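You operate a simulated robot arm through the tools that you are given. There is no shell and no other tool.

Carry out the task below with a simulated robot arm. There is one attempt and no reset: what you move stays moved.

JOB
Rinse the foam out of the bath with the shower head, run from the blue tap.
Fine: lever before tap; spray inside the bath; head back in its cradle, tap off, shower lever back; no puddle on the floor.

Only the result counts: the job must be done as asked and must still hold three seconds after the hand-in. Knocking over, shifting, dropping, spilling or breaking anything else fails it.

ROBOT AND FRAMES
A 6-joint arm with a two-finger parallel gripper, fixed in place. Base frame: the origin is on the floor under the middle of its stand, x ahead of it, y to its left, z up. Lengths are in cm, angles in degrees, forces in N, time in s.
It reaches about 134.7 cm from its shoulder. Its first joint turns from -166.0 to 166.0 degrees. Payload 3.91 kg.
Tool frame: the origin (TCP) lies between the finger pads and is the grasp point; the fingertips stand 3 cm ahead of it; z points along the fingers, y is the line along which they close. Largest opening 11 cm; finger width 2, thickness 1; the body of the gripper, 4.8 by 11.2 cm, starts 5.5 cm behind the TCP.
Orientation is that of the tool frame in the base frame, as a unit quaternion [x, y, z, w]. With the fingers straight down and closing along the base's y, the tool's x points along the base's -x, its y along +y and its z along -z.

CONTROLS
- The arm moves only by the tool nudge_tool. Its argument "commands" is a list of rows, each a list of 7 numbers: the shift along the base's x, y, z in cm, then the turn, a rotation vector about the base's x, y, z in degrees, then the finger opening in cm, from 0 to 11. In form: [[tx, ty, tz, wx, wy, wz, fingers], ...]. A call has 1 to 20 rows; each row shifts and turns the commanded pose from where the row before left it. Each row takes 0.2 s and may step no farther than 5 cm and 8.6 degrees from the row before; otherwise, or with a gripper value out of range, the whole call is refused. Where a pose cannot be reached the arm comes as near as it can. A force on the tool above 40 N (or 10 N above the force at the start of the call, whichever is more), or a blocked arm, ends the call early, and 0.2 s more pass. The fingers move at their own pace (about 10.8 cm/s each) and stop on an object; they squeeze with about 20 N. The grip force told is the motor's: it shows also when the fingers shut on nothing. Time passes only in rows, and 0.2 s behind the last, so rows that do not move let the fingers close. The reply holds the time, the measured pose of the TCP, the force on the tool along the base axes, the opening and the grip force, in the units named above and with some noise, with the torque about the TCP (base axes, N m) and any sound that the robot's microphone picked up.
- Cameras (640 x 400 px; columns grow to the right, rows downward): "scene" is fixed at [4.91, 50.22, 134.35]; the picture's right is [-0.83, -0.56, 0.00], its down [-0.29, 0.42, -0.86] and it looks along [0.49, -0.71, -0.51] (base axes); focal length 320 px, centre (320, 200). "wrist" rides on the gripper at [7.2, 1.7, -10.3] in the tool frame; the picture's right is [-0.23, 0.97, 0.00], its down [-0.76, -0.18, -0.62] and it looks along [-0.61, -0.14, 0.78] (tool axes); focal length 222 px, centre (320, 200). There is no depth. A picture from a camera that has moved, and an enlarged one, comes with that camera's place and axes in the base frame and with its lens.
- snapshot(camera): a new picture of that camera. The clock stands still meanwhile.
- enlarge(camera, box): a new picture of the part [left, top, right, bottom] of that camera's present view, enlarged. The clock stands still meanwhile.
- finish_job(): hands the job in; it is judged then, once.

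Nothing tells you positions but the pictures and the camera data. Unless the task says otherwise, let go and move clear before handing in.

The tools are called by a JSON object that holds its "fn" and its "kwargs". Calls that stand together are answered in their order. nudge_tool: Moves the arm, as the interface text tells. Its arguments: {"type":"object","properties":{"commands":{"type":"array","items":{"type":"array","items":{"type":"number"}}}},"required":["commands"]} The other tools are called the same way: snapshot (camera) takes a picture; enlarge (camera, box) takes an enlarged picture of a part of a camera's view; finish_job () hands the job in.

At the start:

```text
t: 0.0
tcp_pos: [37.29, -39.8, 98.27]
orientation: [0.001, 1.0, -0.001, -0.001]
wrist_force: [0.2, 0.0, 0.4]
moment: [-0.01, -0.01, 0.02]
gripper_width: 11.02
grasp_force: 0.0
```

scene: 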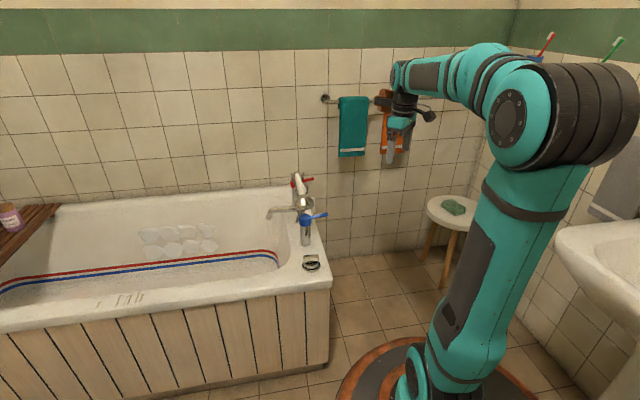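
wrist: 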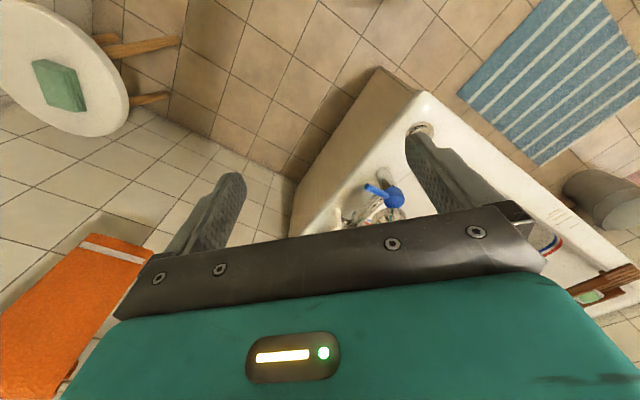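

I see the bath on the left with a blue and a red tap, a mixer and foam on the far side; the arm stands to the right. I will first take enlarged pictures to find the shower head, cradle, lever and taps.

{"fn": "enlarge", "kwargs": {"camera": "scene", "box": [240, 160, 360, 280]}}

{"fn": "enlarge", "kwargs": {"camera": "scene", "box": [300, 50, 460, 180]}}

{"fn": "enlarge", "kwargs": {"camera": "wrist", "box": [280, 60, 520, 260]}}

{"fn": "enlarge", "kwargs": {"camera": "scene", "box": [0, 180, 340, 400]}}

```text
3.33 times, centred on (300, 220) of scene
camera zoom: at [4.91, 50.22, 134.35], right [-0.83, -0.56, 0.0], down [-0.29, 0.42, -0.86], along [0.49, -0.71, -0.51], focal length 1067 px, centre (387, 133)
```

zoom: 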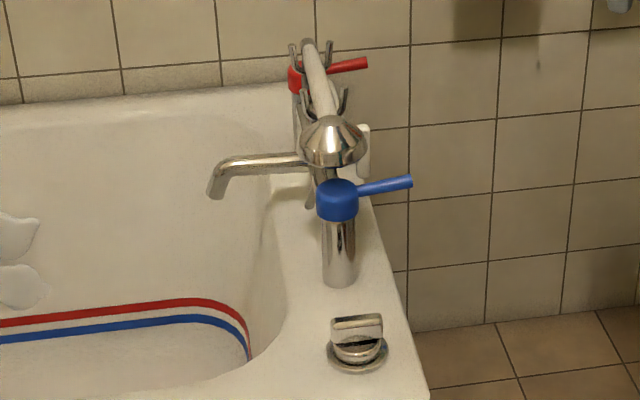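

```text
3.08 times, centred on (380, 115) of scene
camera zoom: at [4.91, 50.22, 134.35], right [-0.83, -0.56, 0.0], down [-0.29, 0.42, -0.86], along [0.49, -0.71, -0.51], focal length 985 px, centre (135, 462)
```

zoom: 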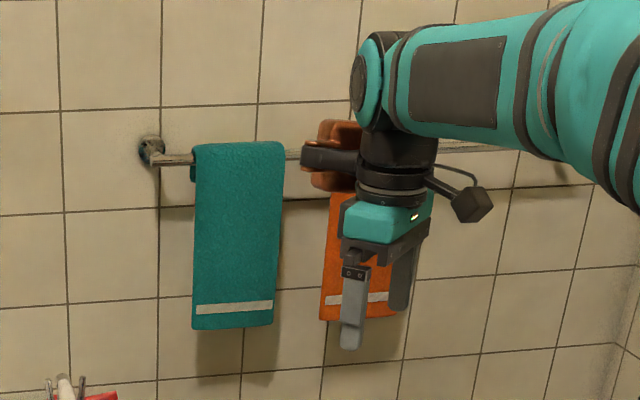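

```text
2.00 times, centred on (400, 160) of wrist
camera zoom: at [30.1, -38.03, 108.61], right [0.23, 0.97, 0.0], down [0.76, -0.18, 0.62], along [0.61, -0.14, -0.78], focal length 444 px, centre (160, 280)
```

zoom: 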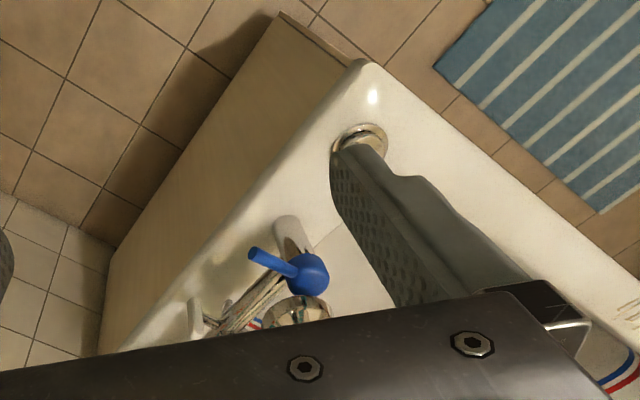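

```text
1.82 times, centred on (170, 290) of scene
camera zoom: at [4.91, 50.22, 134.35], right [-0.83, -0.56, 0.0], down [-0.29, 0.42, -0.86], along [0.49, -0.71, -0.51], focal length 582 px, centre (593, 36)
```

zoom: 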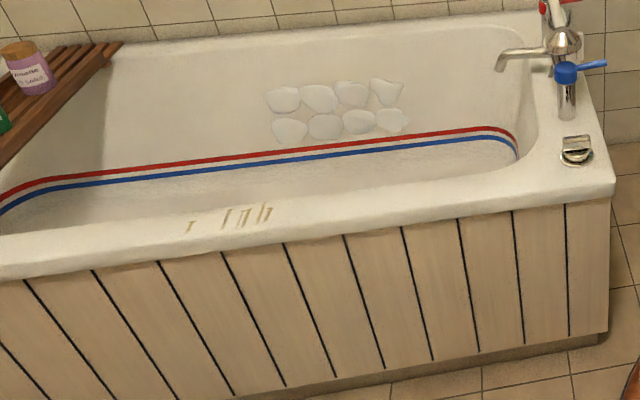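

The mixer stands on the bath's near end, with the blue tap at about (66, -28, 67) from both pictures. I will move the hand forward and up, staying high above everything, to look at the mixer, cradle and lever from above.

{"fn": "nudge_tool", "kwargs": {"commands": [[4, 1, 2, 0, 0, 0, 11], [4, 1, 2, 0, 0, 0, 11], [4, 1, 2, 0, 0, 0, 11], [3, 1, 2, 0, 0, 0, 11], [0, 0, 0, 0, 0, 0, 11]]}}

{"fn": "snapshot", "kwargs": {"camera": "wrist"}}

{"fn": "snapshot", "kwargs": {"camera": "scene"}}

```text
t: 1.2
tcp_pos: [52.3, -35.64, 106.03]
orientation: [-0.001, 1.0, 0.0, -0.001]
wrist_force: [0.3, 0.7, 0.1]
moment: [-0.02, 0.02, -0.01]
gripper_width: 11.0
grasp_force: 0.0
```

```text
taken
camera wrist: at [45.22, -33.95, 116.46], right [0.23, 0.97, 0.0], down [0.76, -0.18, 0.62], along [0.61, -0.14, -0.78], focal length 222 px, centre (320, 200)
```

wrist: 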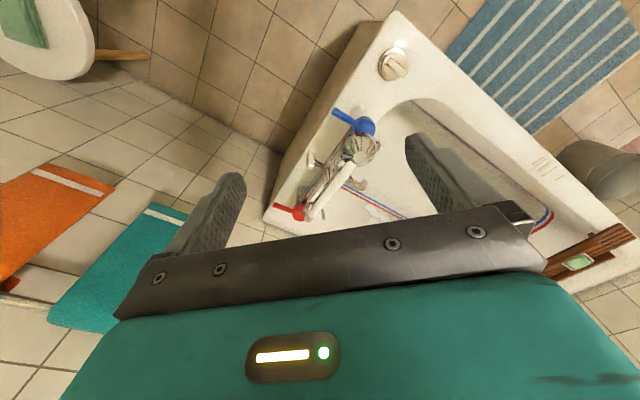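

```text
taken
```

scene: 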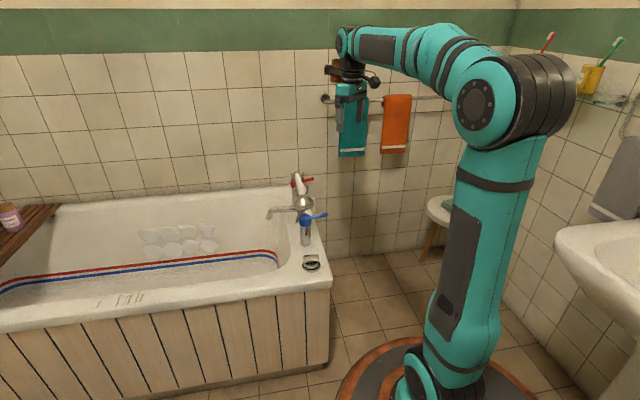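

{"fn": "enlarge", "kwargs": {"camera": "wrist", "box": [270, 90, 400, 230]}}

{"fn": "enlarge", "kwargs": {"camera": "wrist", "box": [360, 30, 440, 100]}}

{"fn": "enlarge", "kwargs": {"camera": "scene", "box": [260, 165, 340, 225]}}

```text
2.86 times, centred on (335, 160) of wrist
camera zoom: at [45.22, -33.95, 116.46], right [0.23, 0.97, 0.0], down [0.76, -0.18, 0.62], along [0.61, -0.14, -0.78], focal length 635 px, centre (277, 314)
```

zoom: 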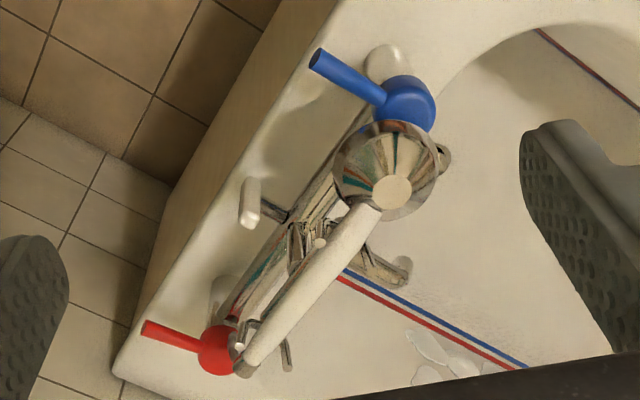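

```text
5.71 times, centred on (400, 65) of wrist
camera zoom: at [45.22, -33.95, 116.46], right [0.23, 0.97, 0.0], down [0.76, -0.18, 0.62], along [0.61, -0.14, -0.78], focal length 1269 px, centre (-137, 971)
```

zoom: 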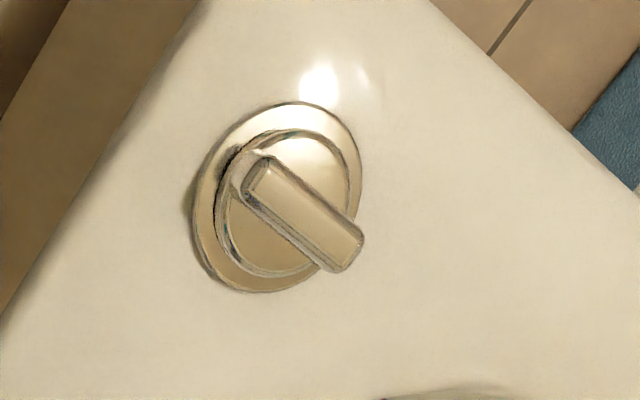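

```text
6.67 times, centred on (300, 195) of scene
camera zoom: at [4.91, 50.22, 134.35], right [-0.83, -0.56, 0.0], down [-0.29, 0.42, -0.86], along [0.49, -0.71, -0.51], focal length 2135 px, centre (453, 233)
```

zoom: 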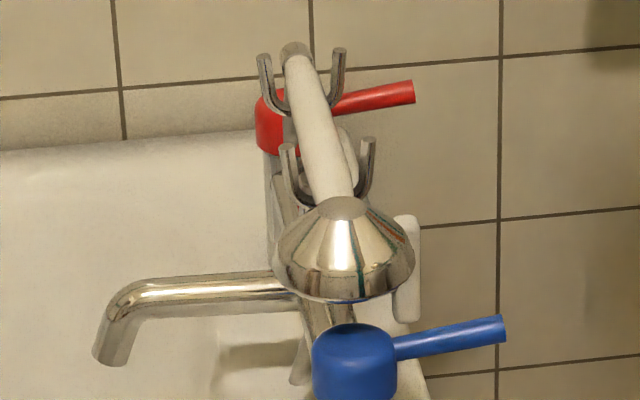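

I see a handset lying in two forks over the mixer bar, its bell toward the blue tap, and an ivory lever on the outer side of the mixer. I'll take closer views of the lever and forks before moving.

{"fn": "enlarge", "kwargs": {"camera": "wrist", "box": [305, 140, 355, 180]}}

{"fn": "enlarge", "kwargs": {"camera": "scene", "box": [280, 185, 330, 225]}}

{"fn": "enlarge", "kwargs": {"camera": "wrist", "box": [280, 160, 360, 220]}}

{"fn": "enlarge", "kwargs": {"camera": "scene", "box": [90, 210, 330, 310]}}

```text
10.00 times, centred on (330, 160) of wrist
camera zoom: at [45.22, -33.95, 116.46], right [0.23, 0.97, 0.0], down [0.76, -0.18, 0.62], along [0.61, -0.14, -0.78], focal length 2221 px, centre (220, 600)
```

zoom: 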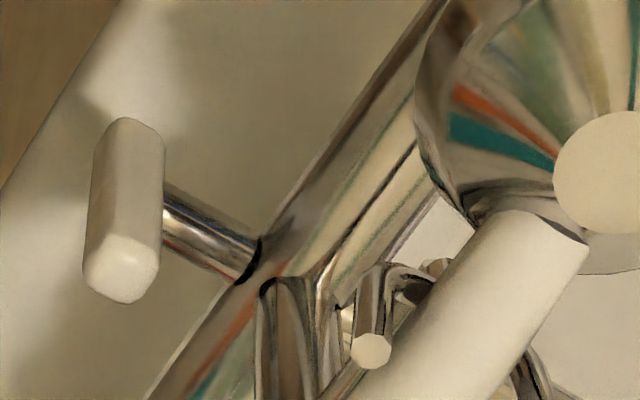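

```text
10.00 times, centred on (305, 205) of scene
camera zoom: at [4.91, 50.22, 134.35], right [-0.83, -0.56, 0.0], down [-0.29, 0.42, -0.86], along [0.49, -0.71, -0.51], focal length 3202 px, centre (470, 150)
```

zoom: 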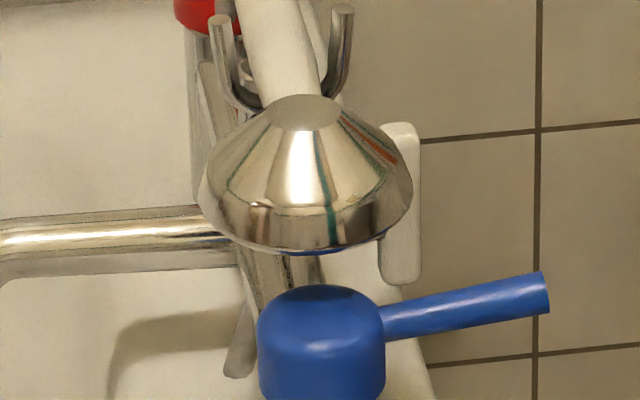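

```text
6.67 times, centred on (320, 190) of wrist
camera zoom: at [45.22, -33.95, 116.46], right [0.23, 0.97, 0.0], down [0.76, -0.18, 0.62], along [0.61, -0.14, -0.78], focal length 1481 px, centre (320, 267)
```

zoom: 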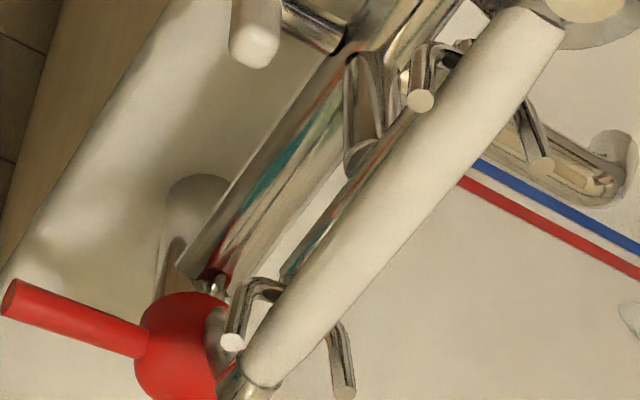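

```text
2.67 times, centred on (210, 260) of scene
camera zoom: at [4.91, 50.22, 134.35], right [-0.83, -0.56, 0.0], down [-0.29, 0.42, -0.86], along [0.49, -0.71, -0.51], focal length 854 px, centre (613, 40)
```

zoom: 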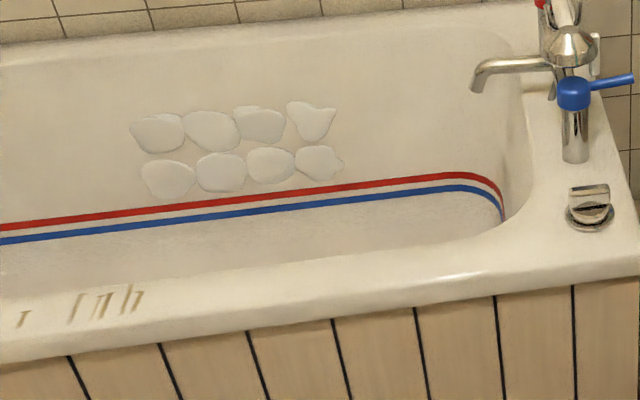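

The mixer bar lies at 45° in plan (from the blue tap at about (66,-28) to the red one at about (89,-51)), with the handset axis at z≈74. I will yaw the hand by -45° to line up with the handset and look at it from above and along it.

{"fn": "nudge_tool", "kwargs": {"commands": [[2, 1, 0, 0, 0, -7.5, 11], [2, 1, 0, 0, 0, -7.5, 11], [2, 1, 0, 0, 0, -7.5, 11], [2, 1, 0, 0, 0, -7.5, 11], [2, 1, 0, 0, 0, -7.5, 11], [2, 1, 0, 0, 0, -7.5, 11], [0, 0, 0, 0, 0, 0, 11]]}}

{"fn": "snapshot", "kwargs": {"camera": "wrist"}}

{"fn": "snapshot", "kwargs": {"camera": "scene"}}

```text
t: 2.8
tcp_pos: [64.24, -29.75, 106.3]
orientation: [0.383, 0.924, 0.0, -0.002]
wrist_force: [-0.5, 0.1, -1.2]
moment: [0.04, -0.03, 0.02]
gripper_width: 11.01
grasp_force: 0.1
```

```text
taken
camera wrist: at [60.5, -23.4, 116.61], right [0.85, 0.53, 0.0], down [0.41, -0.66, 0.62], along [0.33, -0.53, -0.78], focal length 222 px, centre (320, 200)
```

wrist: 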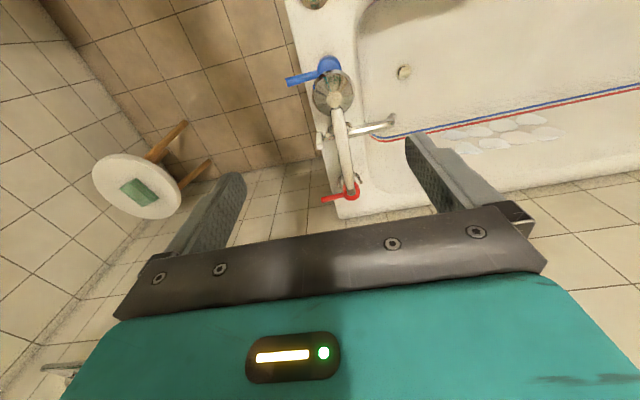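

```text
taken
```

scene: 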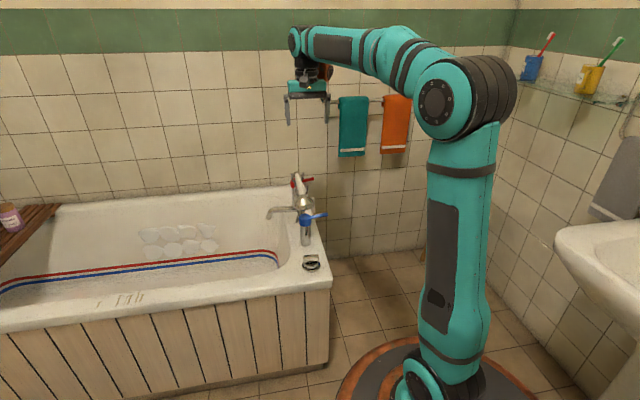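

{"fn": "enlarge", "kwargs": {"camera": "wrist", "box": [280, 50, 400, 125]}}

{"fn": "enlarge", "kwargs": {"camera": "wrist", "box": [290, 110, 390, 215]}}

{"fn": "enlarge", "kwargs": {"camera": "wrist", "box": [360, 0, 640, 175]}}

```text
5.33 times, centred on (340, 88) of wrist
camera zoom: at [60.5, -23.4, 116.61], right [0.85, 0.53, 0.0], down [0.41, -0.66, 0.62], along [0.33, -0.53, -0.78], focal length 1185 px, centre (213, 800)
```

zoom: 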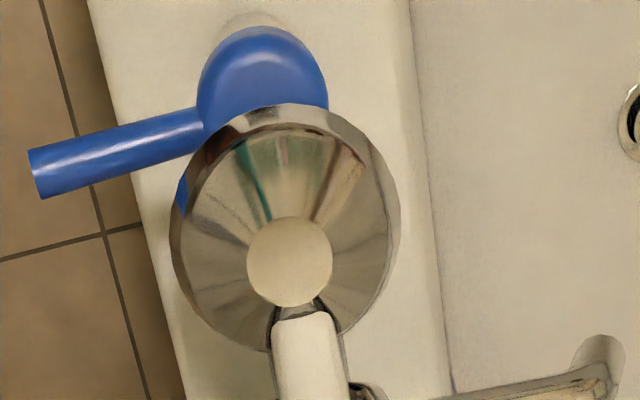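

```text
3.81 times, centred on (340, 162) of wrist
camera zoom: at [60.5, -23.4, 116.61], right [0.85, 0.53, 0.0], down [0.41, -0.66, 0.62], along [0.33, -0.53, -0.78], focal length 846 px, centre (244, 343)
```

zoom: 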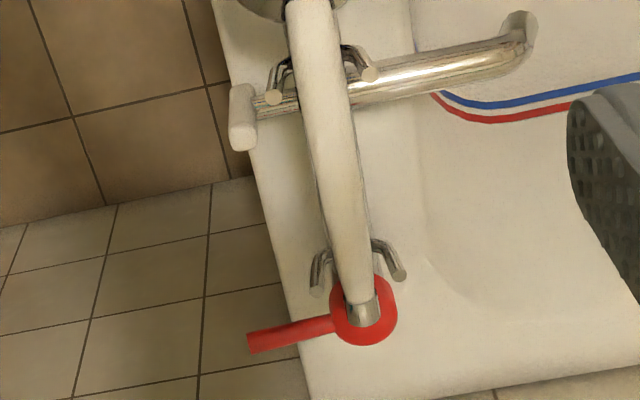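

```text
2.29 times, centred on (500, 88) of wrist
camera zoom: at [60.5, -23.4, 116.61], right [0.85, 0.53, 0.0], down [0.41, -0.66, 0.62], along [0.33, -0.53, -0.78], focal length 508 px, centre (-91, 457)
```

zoom: 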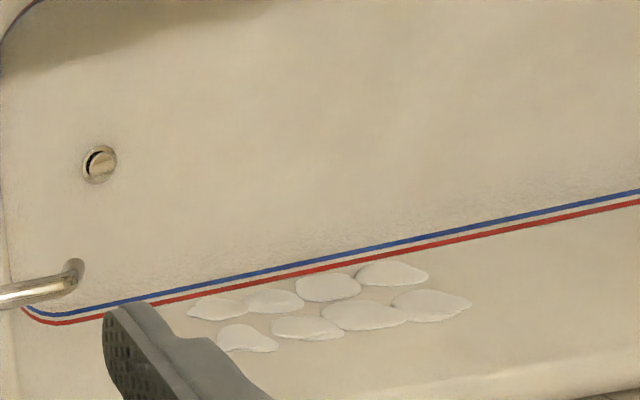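

No hose is visible; the lever is a vertical ivory T-bar at about (72.6,-43, 60–67.6) on a horizontal stalk. I will swing the hand to the outer side of the bath end, high up, and turn it for a horizontal approach to the lever.

{"fn": "nudge_tool", "kwargs": {"commands": [[-1, -2.5, -1, 0, 0, -8.2, 11], [-1, -2.5, -1, 0, 0, -8.2, 11], [-1, -2.5, -1, 0, 0, -8.2, 11], [-1, -2.5, -1, 0, 0, -8.2, 11], [-1, -2.5, -1, 0, 0, -8.2, 11], [-1, -2.5, -1, 0, 0, -8.2, 11], [-1, -2.5, -1, 0, 0, -8.2, 11], [-1, -2.5, 0, 0, 0, -8.2, 11], [-1, -2.5, 0, 0, 0, -8.2, 11], [-1, -1, 0, 0, 0, -8.2, 11], [0, 0, 0, 0, 0, -8, 11], [0, 0, 0, 0, 0, 0, 11]]}}

{"fn": "snapshot", "kwargs": {"camera": "scene"}}

{"fn": "snapshot", "kwargs": {"camera": "wrist"}}

```text
t: 5.4
tcp_pos: [54.44, -53.22, 99.2]
orientation: [0.924, 0.382, 0.0, -0.001]
wrist_force: [-1.0, 0.6, -0.4]
moment: [-0.01, -0.04, 0.01]
gripper_width: 11.0
grasp_force: 0.0
```

```text
taken
```

scene: 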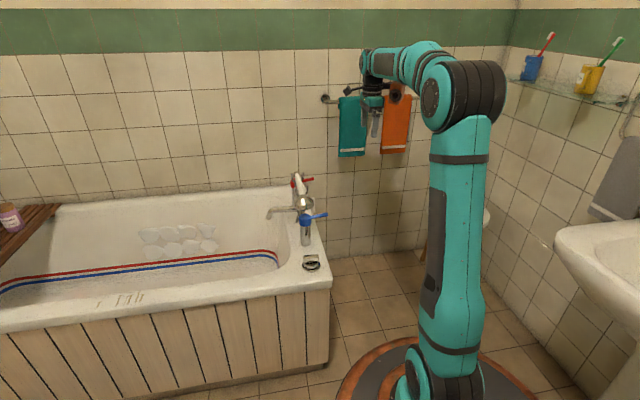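

```text
taken
camera wrist: at [60.7, -49.33, 109.59], right [0.53, -0.85, 0.0], down [-0.66, -0.41, 0.62], along [-0.53, -0.33, -0.78], focal length 222 px, centre (320, 200)
```

wrist: 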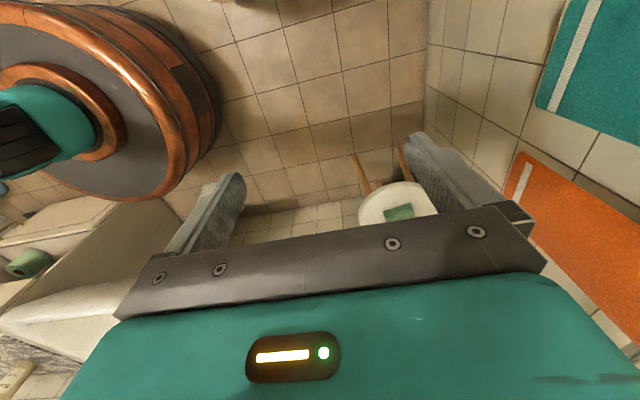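

The hand is now yawed with its camera side toward the bath. Next I tilt the tool to horizontal, pointing into the bath end (toward +x+y), while staying well outside the bath.

{"fn": "nudge_tool", "kwargs": {"commands": [[0, 0, -1, 5.785, -5.785, 0, 11], [0, 0, -1, 5.785, -5.785, 0, 11], [0, 0, -1, 5.785, -5.785, 0, 11], [0, 0, -1, 5.785, -5.785, 0, 11], [0, 0, -1, 5.785, -5.785, 0, 11], [0, 0, -1, 5.785, -5.785, 0, 11], [0, 0, -1, 5.785, -5.785, 0, 11], [0, 0, -1, 5.785, -5.785, 0, 11], [0, 0, -1, 5.785, -5.785, 0, 11], [0, 0, -1, 5.785, -5.785, 0, 11], [0, 0, 0, 5.785, -5.785, 0, 11], [0, 0, 0, 0, 0, 0, 11]]}}

{"fn": "snapshot", "kwargs": {"camera": "scene"}}

{"fn": "snapshot", "kwargs": {"camera": "wrist"}}

```text
t: 8.0
tcp_pos: [54.24, -53.41, 89.23]
orientation: [0.652, 0.27, 0.655, -0.272]
wrist_force: [0.5, 0.5, 0.2]
moment: [0.01, 0.0, 0.0]
gripper_width: 10.98
grasp_force: 0.0
```

```text
taken
```

scene: 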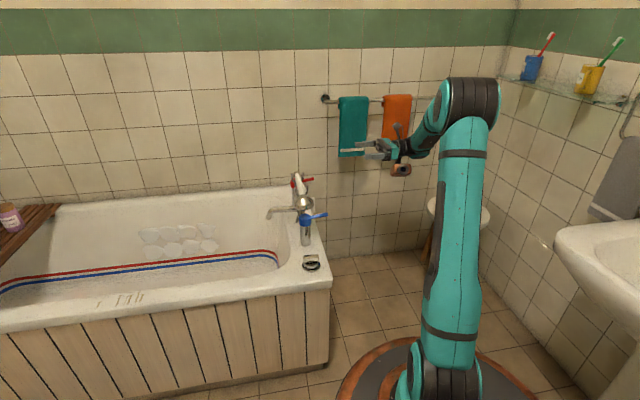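

```text
taken
camera wrist: at [48.21, -61.8, 96.44], right [0.69, -0.69, -0.23], down [-0.56, -0.31, -0.76], along [0.45, 0.66, -0.6], focal length 222 px, centre (320, 200)
```

wrist: 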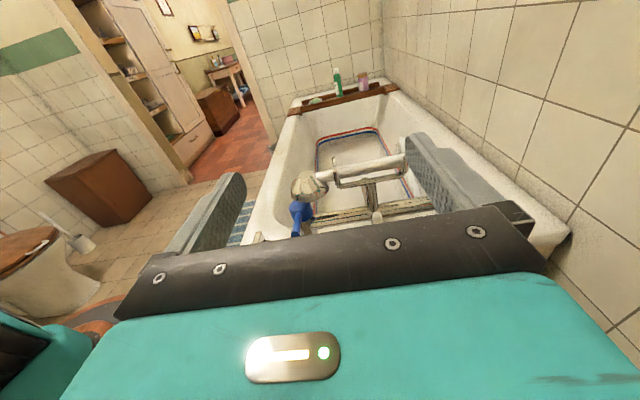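

The tool is horizontal now and the wrist view shows the mixer from the outer side. I'll zoom in on it.

{"fn": "enlarge", "kwargs": {"camera": "wrist", "box": [270, 140, 450, 240]}}

{"fn": "enlarge", "kwargs": {"camera": "wrist", "box": [350, 170, 420, 225]}}

```text
3.56 times, centred on (360, 190) of wrist
camera zoom: at [48.21, -61.8, 96.44], right [0.69, -0.69, -0.23], down [-0.56, -0.31, -0.76], along [0.45, 0.66, -0.6], focal length 790 px, centre (178, 236)
```

zoom: 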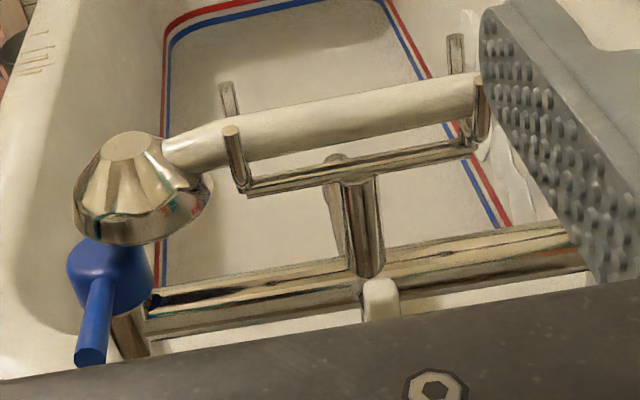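

```text
7.27 times, centred on (385, 198) of wrist
camera zoom: at [48.21, -61.8, 96.44], right [0.69, -0.69, -0.23], down [-0.56, -0.31, -0.76], along [0.45, 0.66, -0.6], focal length 1615 px, centre (-153, 218)
```

zoom: 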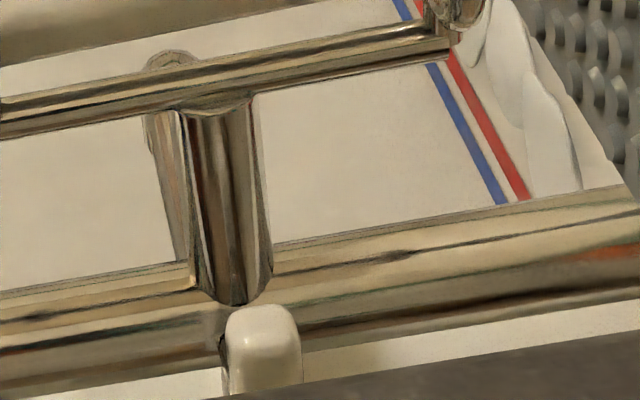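

The lever top sits at about (72.2,-42.9,67.6) in the cradle-post plane. I move down to lever height, staying outside the bath end.

{"fn": "nudge_tool", "kwargs": {"commands": [[0.65, -0.65, -4.2, 0, 0, 0, 11], [0.65, -0.65, -4.2, 0, 0, 0, 11], [0.65, -0.65, -4.2, 0, 0, 0, 11], [0.65, -0.65, -4.2, 0, 0, 0, 11], [0.65, -0.65, -4.2, 0, 0, 0, 11], [0.65, -0.65, -4.2, 0, 0, 0, 11], [0, 0, 0, 0, 0, 0, 11]]}}

{"fn": "snapshot", "kwargs": {"camera": "wrist"}}

{"fn": "snapshot", "kwargs": {"camera": "scene"}}

```text
t: 9.6
tcp_pos: [58.04, -57.21, 63.96]
orientation: [0.652, 0.271, 0.654, -0.272]
wrist_force: [-0.3, 0.1, -0.8]
moment: [0.02, 0.01, 0.02]
gripper_width: 10.99
grasp_force: 0.1
```

```text
taken
camera wrist: at [52.15, -65.6, 71.29], right [0.69, -0.69, -0.23], down [-0.56, -0.31, -0.76], along [0.45, 0.66, -0.6], focal length 222 px, centre (320, 200)
```

wrist: 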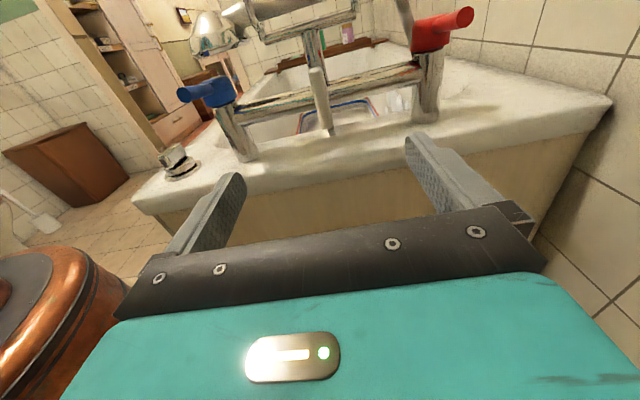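

```text
taken
```

scene: 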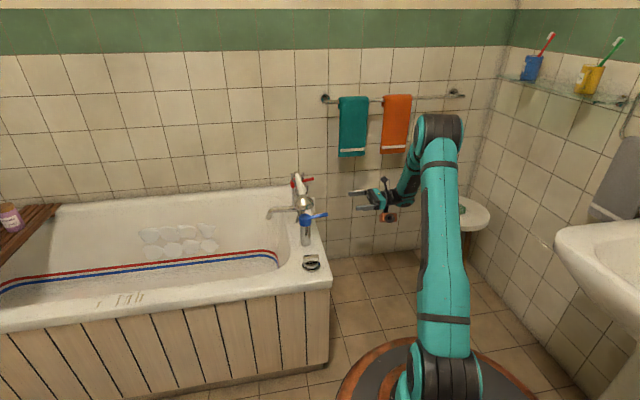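

{"fn": "enlarge", "kwargs": {"camera": "wrist", "box": [240, 0, 460, 180]}}

{"fn": "enlarge", "kwargs": {"camera": "wrist", "box": [290, 50, 350, 145]}}

{"fn": "enlarge", "kwargs": {"camera": "wrist", "box": [160, 60, 280, 190]}}

```text
2.22 times, centred on (350, 90) of wrist
camera zoom: at [52.15, -65.6, 71.29], right [0.69, -0.69, -0.23], down [-0.56, -0.31, -0.76], along [0.45, 0.66, -0.6], focal length 494 px, centre (253, 444)
```

zoom: 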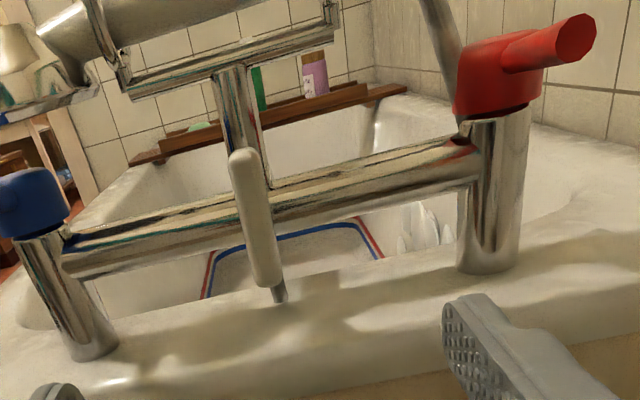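

```text
4.21 times, centred on (320, 98) of wrist
camera zoom: at [52.15, -65.6, 71.29], right [0.69, -0.69, -0.23], down [-0.56, -0.31, -0.76], along [0.45, 0.66, -0.6], focal length 935 px, centre (320, 632)
```

zoom: 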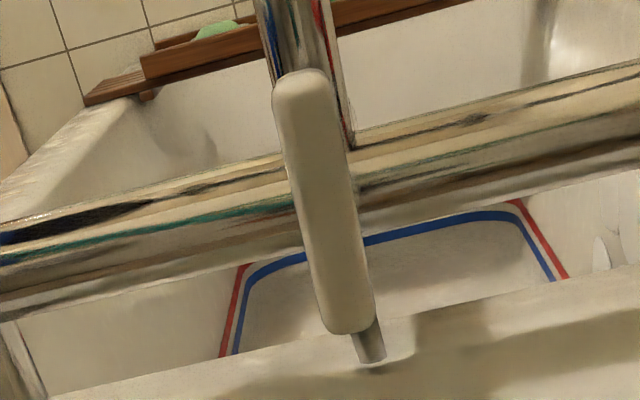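

```text
3.08 times, centred on (220, 125) of wrist
camera zoom: at [52.15, -65.6, 71.29], right [0.69, -0.69, -0.23], down [-0.56, -0.31, -0.76], along [0.45, 0.66, -0.6], focal length 684 px, centre (628, 431)
```

zoom: 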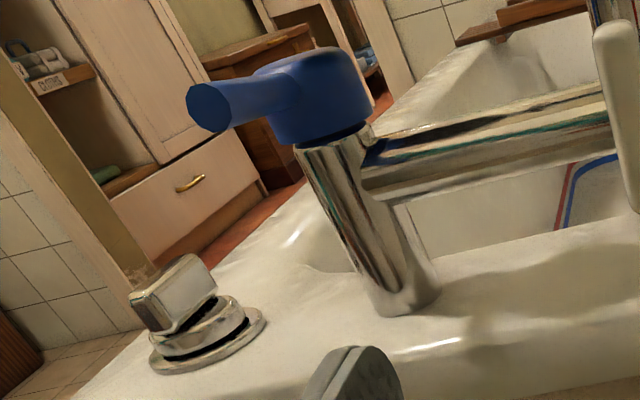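

The lever bar spans z≈60.5–67.4 at e1≈81.6 on the outside of the mixer bar. I approach with a medium opening, stopping short to check alignment.

{"fn": "nudge_tool", "kwargs": {"commands": [[2.4, 2.4, 0, 0, 0, 0, 9], [2.4, 2.4, 0, 0, 0, 0, 7], [2.4, 2.4, 0, 0, 0, 0, 6], [2.4, 2.4, 0, 0, 0, 0, 6], [0, 0, 0, 0, 0, 0, 6], [0, 0, 0, 0, 0, 0, 6]]}}

{"fn": "snapshot", "kwargs": {"camera": "wrist"}}

{"fn": "enlarge", "kwargs": {"camera": "scene", "box": [260, 160, 400, 260]}}

```text
t: 11.0
tcp_pos: [67.82, -47.43, 64.05]
orientation: [0.652, 0.271, 0.654, -0.272]
wrist_force: [0.3, 0.1, 0.2]
moment: [-0.02, -0.03, 0.0]
gripper_width: 5.99
grasp_force: 0.0
```

```text
taken
camera wrist: at [61.79, -56.03, 71.32], right [0.69, -0.69, -0.23], down [-0.56, -0.31, -0.76], along [0.45, 0.66, -0.6], focal length 222 px, centre (320, 200)
```

wrist: 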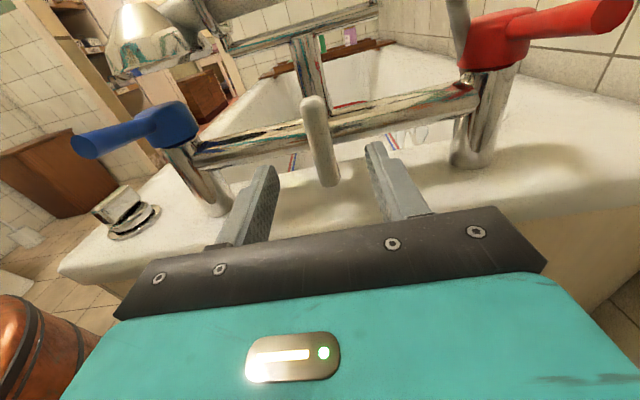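

```text
4.00 times, centred on (330, 210) of scene
camera zoom: at [4.91, 50.22, 134.35], right [-0.83, -0.56, 0.0], down [-0.29, 0.42, -0.86], along [0.49, -0.71, -0.51], focal length 1281 px, centre (280, 160)
```

zoom: 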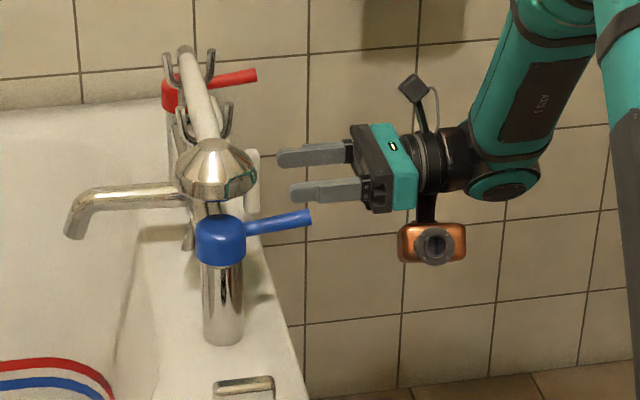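

The lever stands centred between the open fingers. I advance the last 6 cm and close gently on it.

{"fn": "nudge_tool", "kwargs": {"commands": [[1.5, 1.5, 0, 0, 0, 0, 6], [1.5, 1.5, 0, 0, 0, 0, 6], [1.2, 1.2, 0, 0, 0, 0, 6], [0, 0, 0, 0, 0, 0, 6]]}}

{"fn": "enlarge", "kwargs": {"camera": "scene", "box": [260, 160, 400, 260]}}

{"fn": "snapshot", "kwargs": {"camera": "wrist"}}

```text
t: 12.0
tcp_pos: [71.95, -43.39, 64.07]
orientation: [0.652, 0.271, 0.654, -0.272]
wrist_force: [0.9, 0.1, 0.6]
moment: [-0.02, 0.02, 0.0]
gripper_width: 6.03
grasp_force: 0.1
```

```text
4.00 times, centred on (330, 210) of scene
camera zoom: at [4.91, 50.22, 134.35], right [-0.83, -0.56, 0.0], down [-0.29, 0.42, -0.86], along [0.49, -0.71, -0.51], focal length 1281 px, centre (280, 160)
```

zoom: 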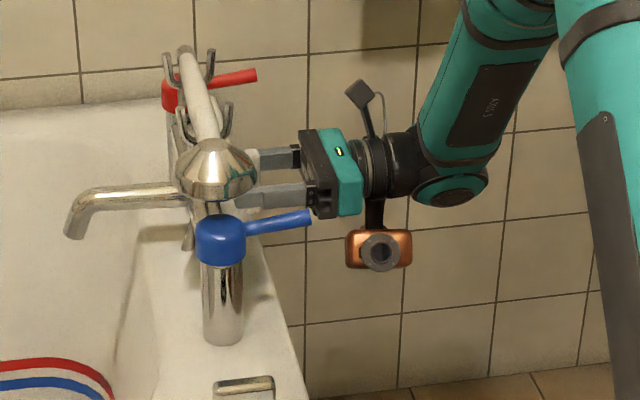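

```text
taken
camera wrist: at [65.91, -51.91, 71.3], right [0.69, -0.69, -0.23], down [-0.56, -0.31, -0.76], along [0.45, 0.66, -0.6], focal length 222 px, centre (320, 200)
```

wrist: 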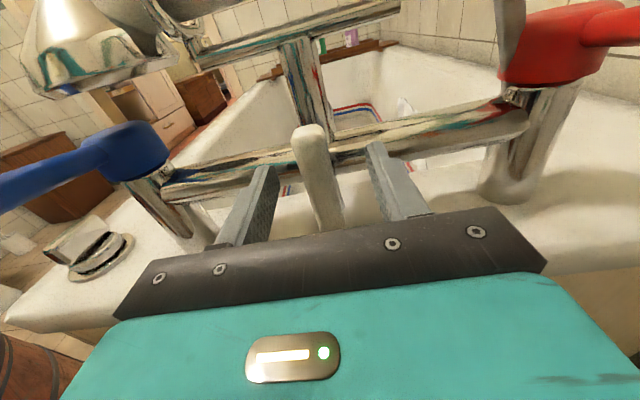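

The fingers straddle the lever with the tips just short of the mixer bar. I close on it.

{"fn": "nudge_tool", "kwargs": {"commands": [[0, 0, 0, 0, 0, 0, 3], [0, 0, 0, 0, 0, 0, 0], [0, 0, 0, 0, 0, 0, 0], [0, 0, 0, 0, 0, 0, 0]]}}

{"fn": "enlarge", "kwargs": {"camera": "wrist", "box": [220, 100, 440, 250]}}

```text
t: 13.0
tcp_pos: [72.01, -43.3, 64.11]
orientation: [0.652, 0.272, 0.653, -0.273]
wrist_force: [11.9, -6.8, 1.7]
moment: [-0.3, 0.06, -0.04]
gripper_width: 1.77
grasp_force: 44.8
```

```text
2.67 times, centred on (330, 175) of wrist
camera zoom: at [65.94, -51.94, 71.3], right [0.69, -0.69, -0.23], down [-0.56, -0.31, -0.76], along [0.45, 0.66, -0.6], focal length 592 px, centre (293, 267)
```

zoom: 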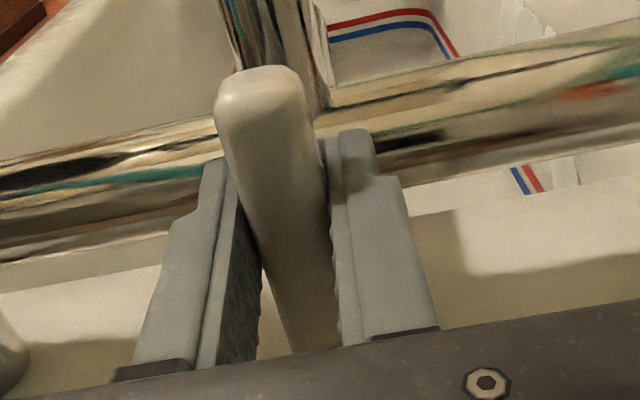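

The lever bar is 1.8 cm thick and is held with a slight sideways bias. I loosen to a small clearance so the fingers act as a fork and then twist about the stalk in small steps, to sense which way it turns.

{"fn": "nudge_tool", "kwargs": {"commands": [[0.1, -0.1, 0, 0, 0, 0, 2.1], [0, 0, 0, 0, 0, 0, 2.1], [0, 0, 0, 0, 0, 0, 2.1]]}}

{"fn": "nudge_tool", "kwargs": {"commands": [[0, 0, 0, 3.5, 3.5, 0, 2.1], [0, 0, 0, 3.5, 3.5, 0, 2.1], [0, 0, 0, 3.5, 3.5, 0, 2.1]]}}

{"fn": "enlarge", "kwargs": {"camera": "wrist", "box": [220, 100, 440, 250]}}

```text
t: 13.8
tcp_pos: [72.1, -43.46, 63.94]
orientation: [0.652, 0.271, 0.653, -0.272]
wrist_force: [0.3, 0.0, -0.7]
moment: [0.01, -0.01, 0.04]
gripper_width: 2.13
grasp_force: 0.1
```

```text
t: 14.6
tcp_pos: [72.02, -43.39, 63.94]
orientation: [0.682, 0.183, 0.613, -0.354]
wrist_force: [-5.4, 5.4, -2.4]
moment: [-0.08, -0.13, -0.04]
gripper_width: 2.5
grasp_force: 4.1
```

```text
2.67 times, centred on (330, 175) of wrist
camera zoom: at [67.29, -53.22, 70.58], right [0.63, -0.62, -0.47], down [-0.7, -0.18, -0.69], along [0.34, 0.76, -0.55], focal length 592 px, centre (293, 267)
```

zoom: 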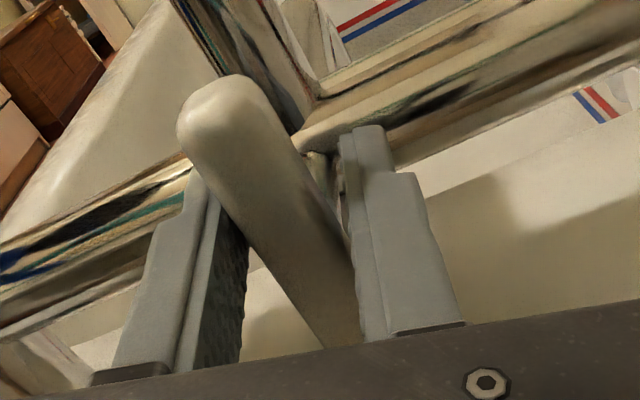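

Turning the lever's top toward the red tap only spread the fingers — the lever appears to stay put that way. I turn back and test the other direction, top toward the blue tap.

{"fn": "nudge_tool", "kwargs": {"commands": [[0, 0, 0, -3.5, -3.5, 0, 2.1], [0, 0, 0, -3.5, -3.5, 0, 2.1], [0, 0, 0, -3.5, -3.5, 0, 2.1], [0, 0, 0, -3.5, -3.5, 0, 2.1], [0, 0, 0, -3.5, -3.5, 0, 2.1], [0, 0, 0, -3.5, -3.5, 0, 2.1]]}}

{"fn": "enlarge", "kwargs": {"camera": "wrist", "box": [220, 100, 440, 250]}}

{"fn": "enlarge", "kwargs": {"camera": "scene", "box": [260, 160, 400, 260]}}

```text
t: 16.0
tcp_pos: [72.11, -43.24, 64.04]
orientation: [0.611, 0.354, 0.683, -0.185]
wrist_force: [-7.0, 5.2, 2.5]
moment: [0.13, 0.07, -0.04]
gripper_width: 2.45
grasp_force: 3.3
```

```text
2.67 times, centred on (330, 175) of wrist
camera zoom: at [64.66, -50.58, 71.47], right [0.71, -0.7, 0.03], down [-0.42, -0.46, -0.78], along [0.57, 0.54, -0.62], focal length 592 px, centre (293, 267)
```

zoom: 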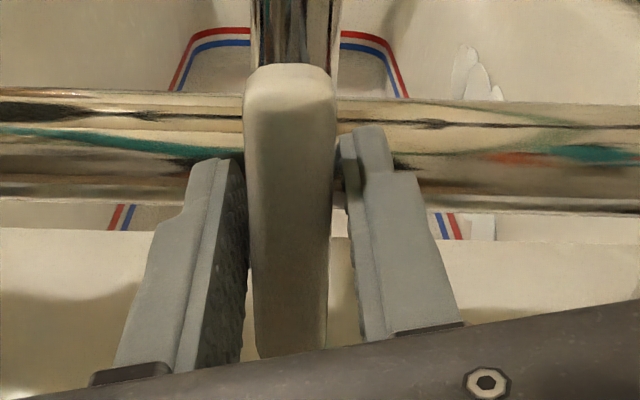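

```text
4.00 times, centred on (330, 210) of scene
camera zoom: at [4.91, 50.22, 134.35], right [-0.83, -0.56, 0.0], down [-0.29, 0.42, -0.86], along [0.49, -0.71, -0.51], focal length 1281 px, centre (280, 160)
```

zoom: 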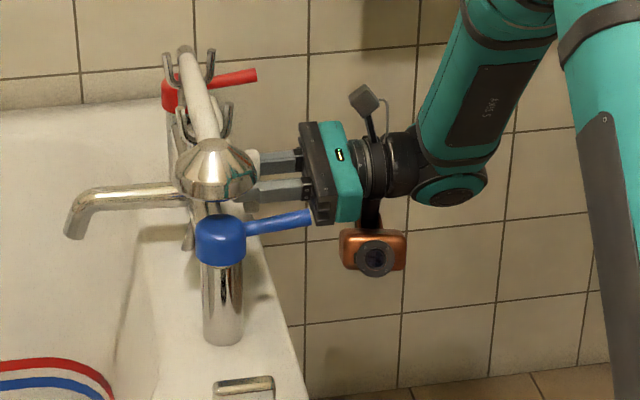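

The lever stayed upright with the loose fork in both directions (about 0.15 N·m was not enough). I return to upright, grip it fully and twist with real hold, watching the torque.

{"fn": "nudge_tool", "kwargs": {"commands": [[0, 0, 0, 3.5, 3.5, 0, 2.1], [0, 0, 0, 3.5, 3.5, 0, 2.1], [0, 0, 0, 3.5, 3.5, 0, 2.1], [0, 0, 0, 0, 0, 0, 0], [0, 0, 0, 0, 0, 0, 0], [0, 0, 0, 0, 0, 0, 0]]}}

{"fn": "nudge_tool", "kwargs": {"commands": [[0, 0, 0, 3, 3, 0, 0], [0, 0, 0, 3, 3, 0, 0], [0, 0, 0, 3, 3, 0, 0]]}}

{"fn": "enlarge", "kwargs": {"camera": "wrist", "box": [220, 100, 440, 250]}}

```text
t: 17.4
tcp_pos: [72.04, -43.46, 64.0]
orientation: [0.652, 0.271, 0.654, -0.273]
wrist_force: [-22.1, 13.0, -1.7]
moment: [0.35, -0.4, -0.08]
gripper_width: 1.81
grasp_force: 44.7
```

```text
t: 18.4
tcp_pos: [72.05, -43.5, 63.95]
orientation: [0.678, 0.197, 0.619, -0.344]
wrist_force: [-13.5, 9.0, 0.8]
moment: [-1.56, -0.27, -0.16]
gripper_width: 2.27
grasp_force: 45.1
stopped in row 3: the force on the tool passed its limit at 41 N (the readings are from after the stop); the commanded pose is now the measured one
```

```text
2.67 times, centred on (330, 175) of wrist
camera zoom: at [67.11, -53.0, 70.67], right [0.64, -0.63, -0.44], down [-0.68, -0.2, -0.71], along [0.36, 0.75, -0.56], focal length 592 px, centre (293, 267)
```

zoom: 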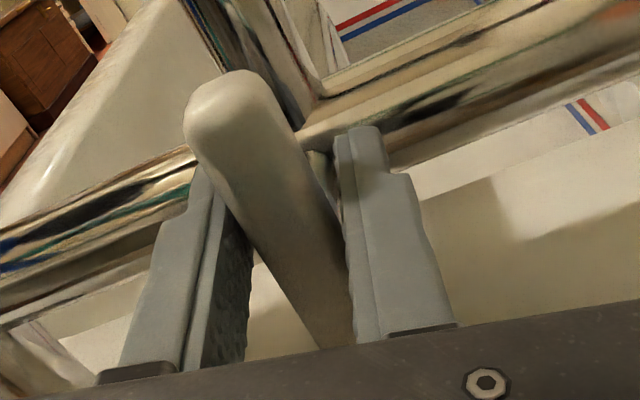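

That way it meets a hard stop (1.3 N·m). I turn back to upright and try the other way with the full grip.

{"fn": "nudge_tool", "kwargs": {"commands": [[0, 0, 0, -3, -3, 0, 2.6], [0, 0, 0, -3, -3, 0, 2.6], [0, 0, 0, -3, -3, 0, 2.2], [-0.05, 0.05, 0, 0, 0, 0, 2.0], [0, 0, 0, 0, 0, 0, 0], [0, 0, 0, 0, 0, 0, 0]]}}

{"fn": "nudge_tool", "kwargs": {"commands": [[0, 0, 0, -3, -3, 0, 0], [0, 0, 0, -3, -3, 0, 0], [0, 0, 0, -3, -3, 0, 0]]}}

{"fn": "enlarge", "kwargs": {"camera": "wrist", "box": [220, 100, 440, 250]}}

```text
t: 19.8
tcp_pos: [72.05, -43.35, 63.91]
orientation: [0.652, 0.27, 0.654, -0.272]
wrist_force: [0.1, 0.4, -0.8]
moment: [-0.12, -0.38, -0.04]
gripper_width: 1.79
grasp_force: 44.8
```

```text
t: 20.6
tcp_pos: [71.92, -43.28, 63.91]
orientation: [0.618, 0.342, 0.679, -0.2]
wrist_force: [-31.7, 22.3, -7.3]
moment: [0.01, 0.53, -0.02]
gripper_width: 1.79
grasp_force: 45.4
```

```text
2.67 times, centred on (330, 175) of wrist
camera zoom: at [64.73, -50.62, 71.36], right [0.71, -0.7, -0.01], down [-0.44, -0.44, -0.78], along [0.55, 0.56, -0.62], focal length 592 px, centre (293, 267)
```

zoom: 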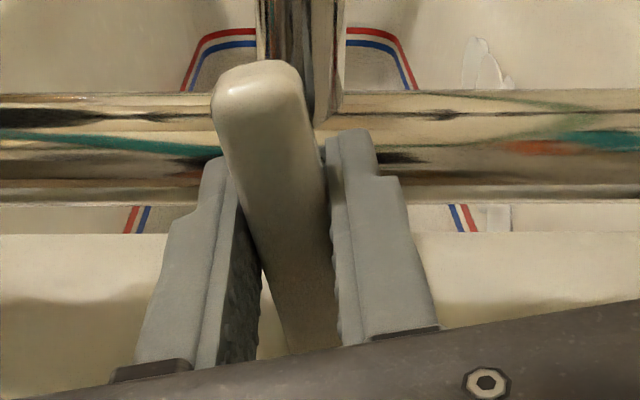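

The lever now turns: its top follows toward the blue tap, pivoting about 0.7 cm below my grip. I follow that arc in small steps.

{"fn": "nudge_tool", "kwargs": {"commands": [[-0.11, 0.11, -0.02, 0, 0, 0, 0], [-0.064, 0.064, -0.027, -5.44, -5.44, 0, 0], [-0.061, 0.061, -0.039, -5.44, -5.44, 0, 0], [-0.056, 0.056, -0.05, -5.44, -5.44, 0, 0]]}}

{"fn": "enlarge", "kwargs": {"camera": "wrist", "box": [220, 100, 440, 250]}}

```text
t: 21.6
tcp_pos: [71.66, -43.1, 63.73]
orientation: [0.54, 0.458, 0.703, -0.064]
wrist_force: [-14.9, 10.4, 2.4]
moment: [-0.44, 0.62, -0.93]
gripper_width: 1.79
grasp_force: 44.7
stopped in row 4: the force on the tool passed its limit at 50 N (the readings are from after the stop); the commanded pose is now the measured one
```

```text
2.67 times, centred on (330, 175) of wrist
camera zoom: at [62.46, -48.36, 70.69], right [0.66, -0.65, 0.38], down [-0.23, -0.65, -0.72], along [0.72, 0.39, -0.58], focal length 592 px, centre (293, 267)
```

zoom: 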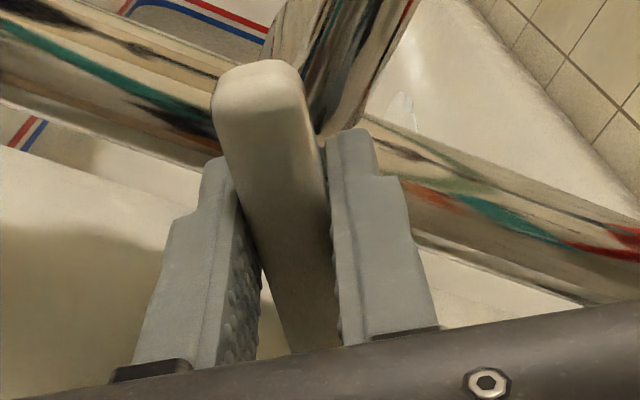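

The lever follows and is now about 35° over; side force says the pivot is roughly 1 cm below my grip. I open briefly to relieve the stress, re-centre, and continue along the corrected arc.

{"fn": "nudge_tool", "kwargs": {"commands": [[-0.08, 0.08, 0, 0, 0, 0, 2.3], [0, 0, 0, 0, 0, 0, 2.3], [0, 0, 0, 0, 0, 0, 0], [0, 0, 0, 0, 0, 0, 0], [0, 0, 0, 0, 0, 0, 0]]}}

```text
t: 22.8
tcp_pos: [71.55, -42.96, 63.62]
orientation: [0.54, 0.456, 0.705, -0.061]
wrist_force: [10.4, -5.9, 9.9]
moment: [-0.05, -0.14, -0.2]
gripper_width: 1.79
grasp_force: 44.8
```

Now nearly stress-free, which fixes the pivot at z≈62.8. I continue the arc for the remaining turn.

{"fn": "nudge_tool", "kwargs": {"commands": [[0.02, -0.02, 0.03, 0, 0, 0, 0], [-0.079, 0.079, -0.09, -5.56, -5.56, 0, 0], [-0.069, 0.069, -0.105, -5.56, -5.56, 0, 0], [-0.059, 0.059, -0.118, -5.56, -5.56, 0, 0]]}}

```text
t: 23.8
tcp_pos: [71.42, -42.86, 63.41]
orientation: [0.436, 0.557, 0.702, 0.084]
wrist_force: [14.8, -11.1, 13.6]
moment: [0.43, -0.68, 0.46]
gripper_width: 1.8
grasp_force: 45.5
```

The lever is about 64° over and going along. I finish the turn toward horizontal and check the torque for the end stop.

{"fn": "nudge_tool", "kwargs": {"commands": [[0.0, 0.0, 0.03, -4.67, -4.67, 0, 0], [-0.035, 0.035, -0.08, -4.67, -4.67, 0, 0]]}}

{"fn": "enlarge", "kwargs": {"camera": "wrist", "box": [220, 60, 440, 250]}}

{"fn": "enlarge", "kwargs": {"camera": "scene", "box": [260, 160, 400, 260]}}

```text
t: 24.4
tcp_pos: [71.34, -42.83, 63.35]
orientation: [0.369, 0.605, 0.687, 0.164]
wrist_force: [9.3, -12.3, 1.4]
moment: [0.47, -0.55, 0.79]
gripper_width: 1.8
grasp_force: 44.9
```

```text
2.11 times, centred on (330, 155) of wrist
camera zoom: at [59.64, -45.54, 67.21], right [0.37, -0.36, 0.86], down [0.03, -0.92, -0.4], along [0.93, 0.18, -0.32], focal length 468 px, centre (299, 295)
```

zoom: 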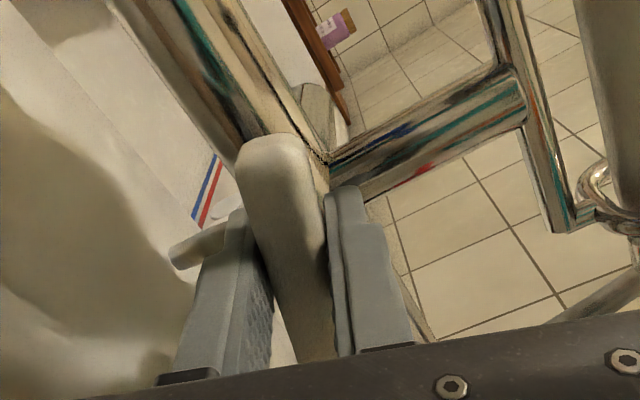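

```text
4.00 times, centred on (330, 210) of scene
camera zoom: at [4.91, 50.22, 134.35], right [-0.83, -0.56, 0.0], down [-0.29, 0.42, -0.86], along [0.49, -0.71, -0.51], focal length 1281 px, centre (280, 160)
```

zoom: 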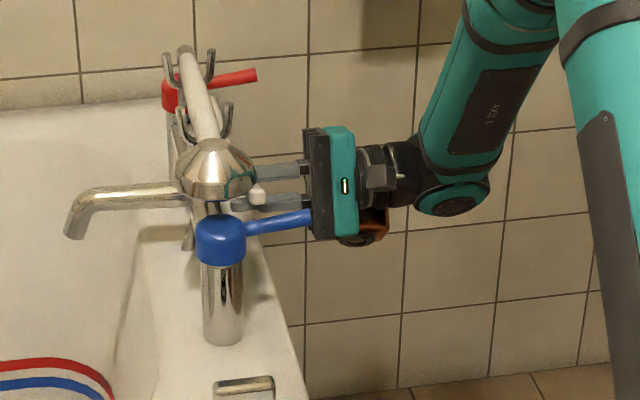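

About 83° now. One more small step to reach the stop, with torque check.

{"fn": "nudge_tool", "kwargs": {"commands": [[-0.01, 0.01, -0.08, -4.6, -4.6, 0, 0], [0, 0, 0, 0, 0, 0, 0]]}}

```text
t: 25.0
tcp_pos: [71.29, -42.79, 63.25]
orientation: [0.334, 0.624, 0.677, 0.203]
wrist_force: [1.8, -10.4, -7.8]
moment: [0.25, -0.2, -0.21]
gripper_width: 1.81
grasp_force: 44.9
```

Actual lever angle is about 78°; no stop felt yet. I continue the last ~12°.

{"fn": "nudge_tool", "kwargs": {"commands": [[-0.015, 0.015, -0.05, -4.07, -4.07, 0, 0], [0, 0, -0.09, -4.07, -4.07, 0, 0], [0, 0, 0, 0, 0, 0, 0]]}}

```text
t: 25.8
tcp_pos: [71.37, -42.68, 62.99]
orientation: [0.272, 0.655, 0.652, 0.269]
wrist_force: [-8.5, -2.8, -26.1]
moment: [0.22, 0.17, -1.13]
gripper_width: 1.79
grasp_force: 45.1
```

At 90° now. I test whether this is the end stop with a small extra turn.

{"fn": "nudge_tool", "kwargs": {"commands": [[0, 0, -0.1, -2.5, -2.5, 0, 0], [0, 0, 0, 0, 0, 0, 0]]}}

{"fn": "enlarge", "kwargs": {"camera": "scene", "box": [280, 170, 350, 230]}}

```text
t: 26.4
tcp_pos: [71.35, -42.62, 62.98]
orientation: [0.25, 0.663, 0.644, 0.289]
wrist_force: [-17.8, 0.9, -23.6]
moment: [0.91, 0.68, 0.49]
gripper_width: 1.91
grasp_force: 45.6
```

```text
6.67 times, centred on (315, 200) of scene
camera zoom: at [4.91, 50.22, 134.35], right [-0.83, -0.56, 0.0], down [-0.29, 0.42, -0.86], along [0.49, -0.71, -0.51], focal length 2135 px, centre (353, 200)
```

zoom: 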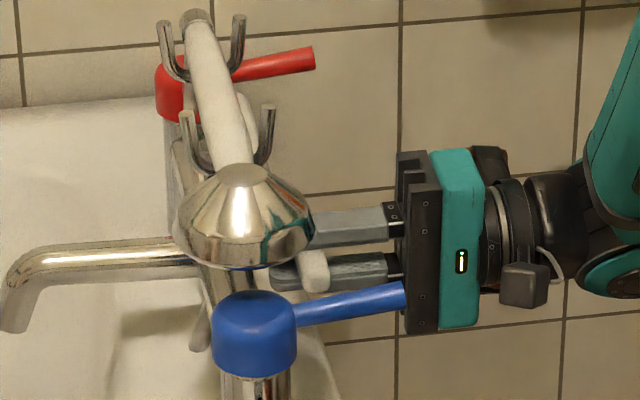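

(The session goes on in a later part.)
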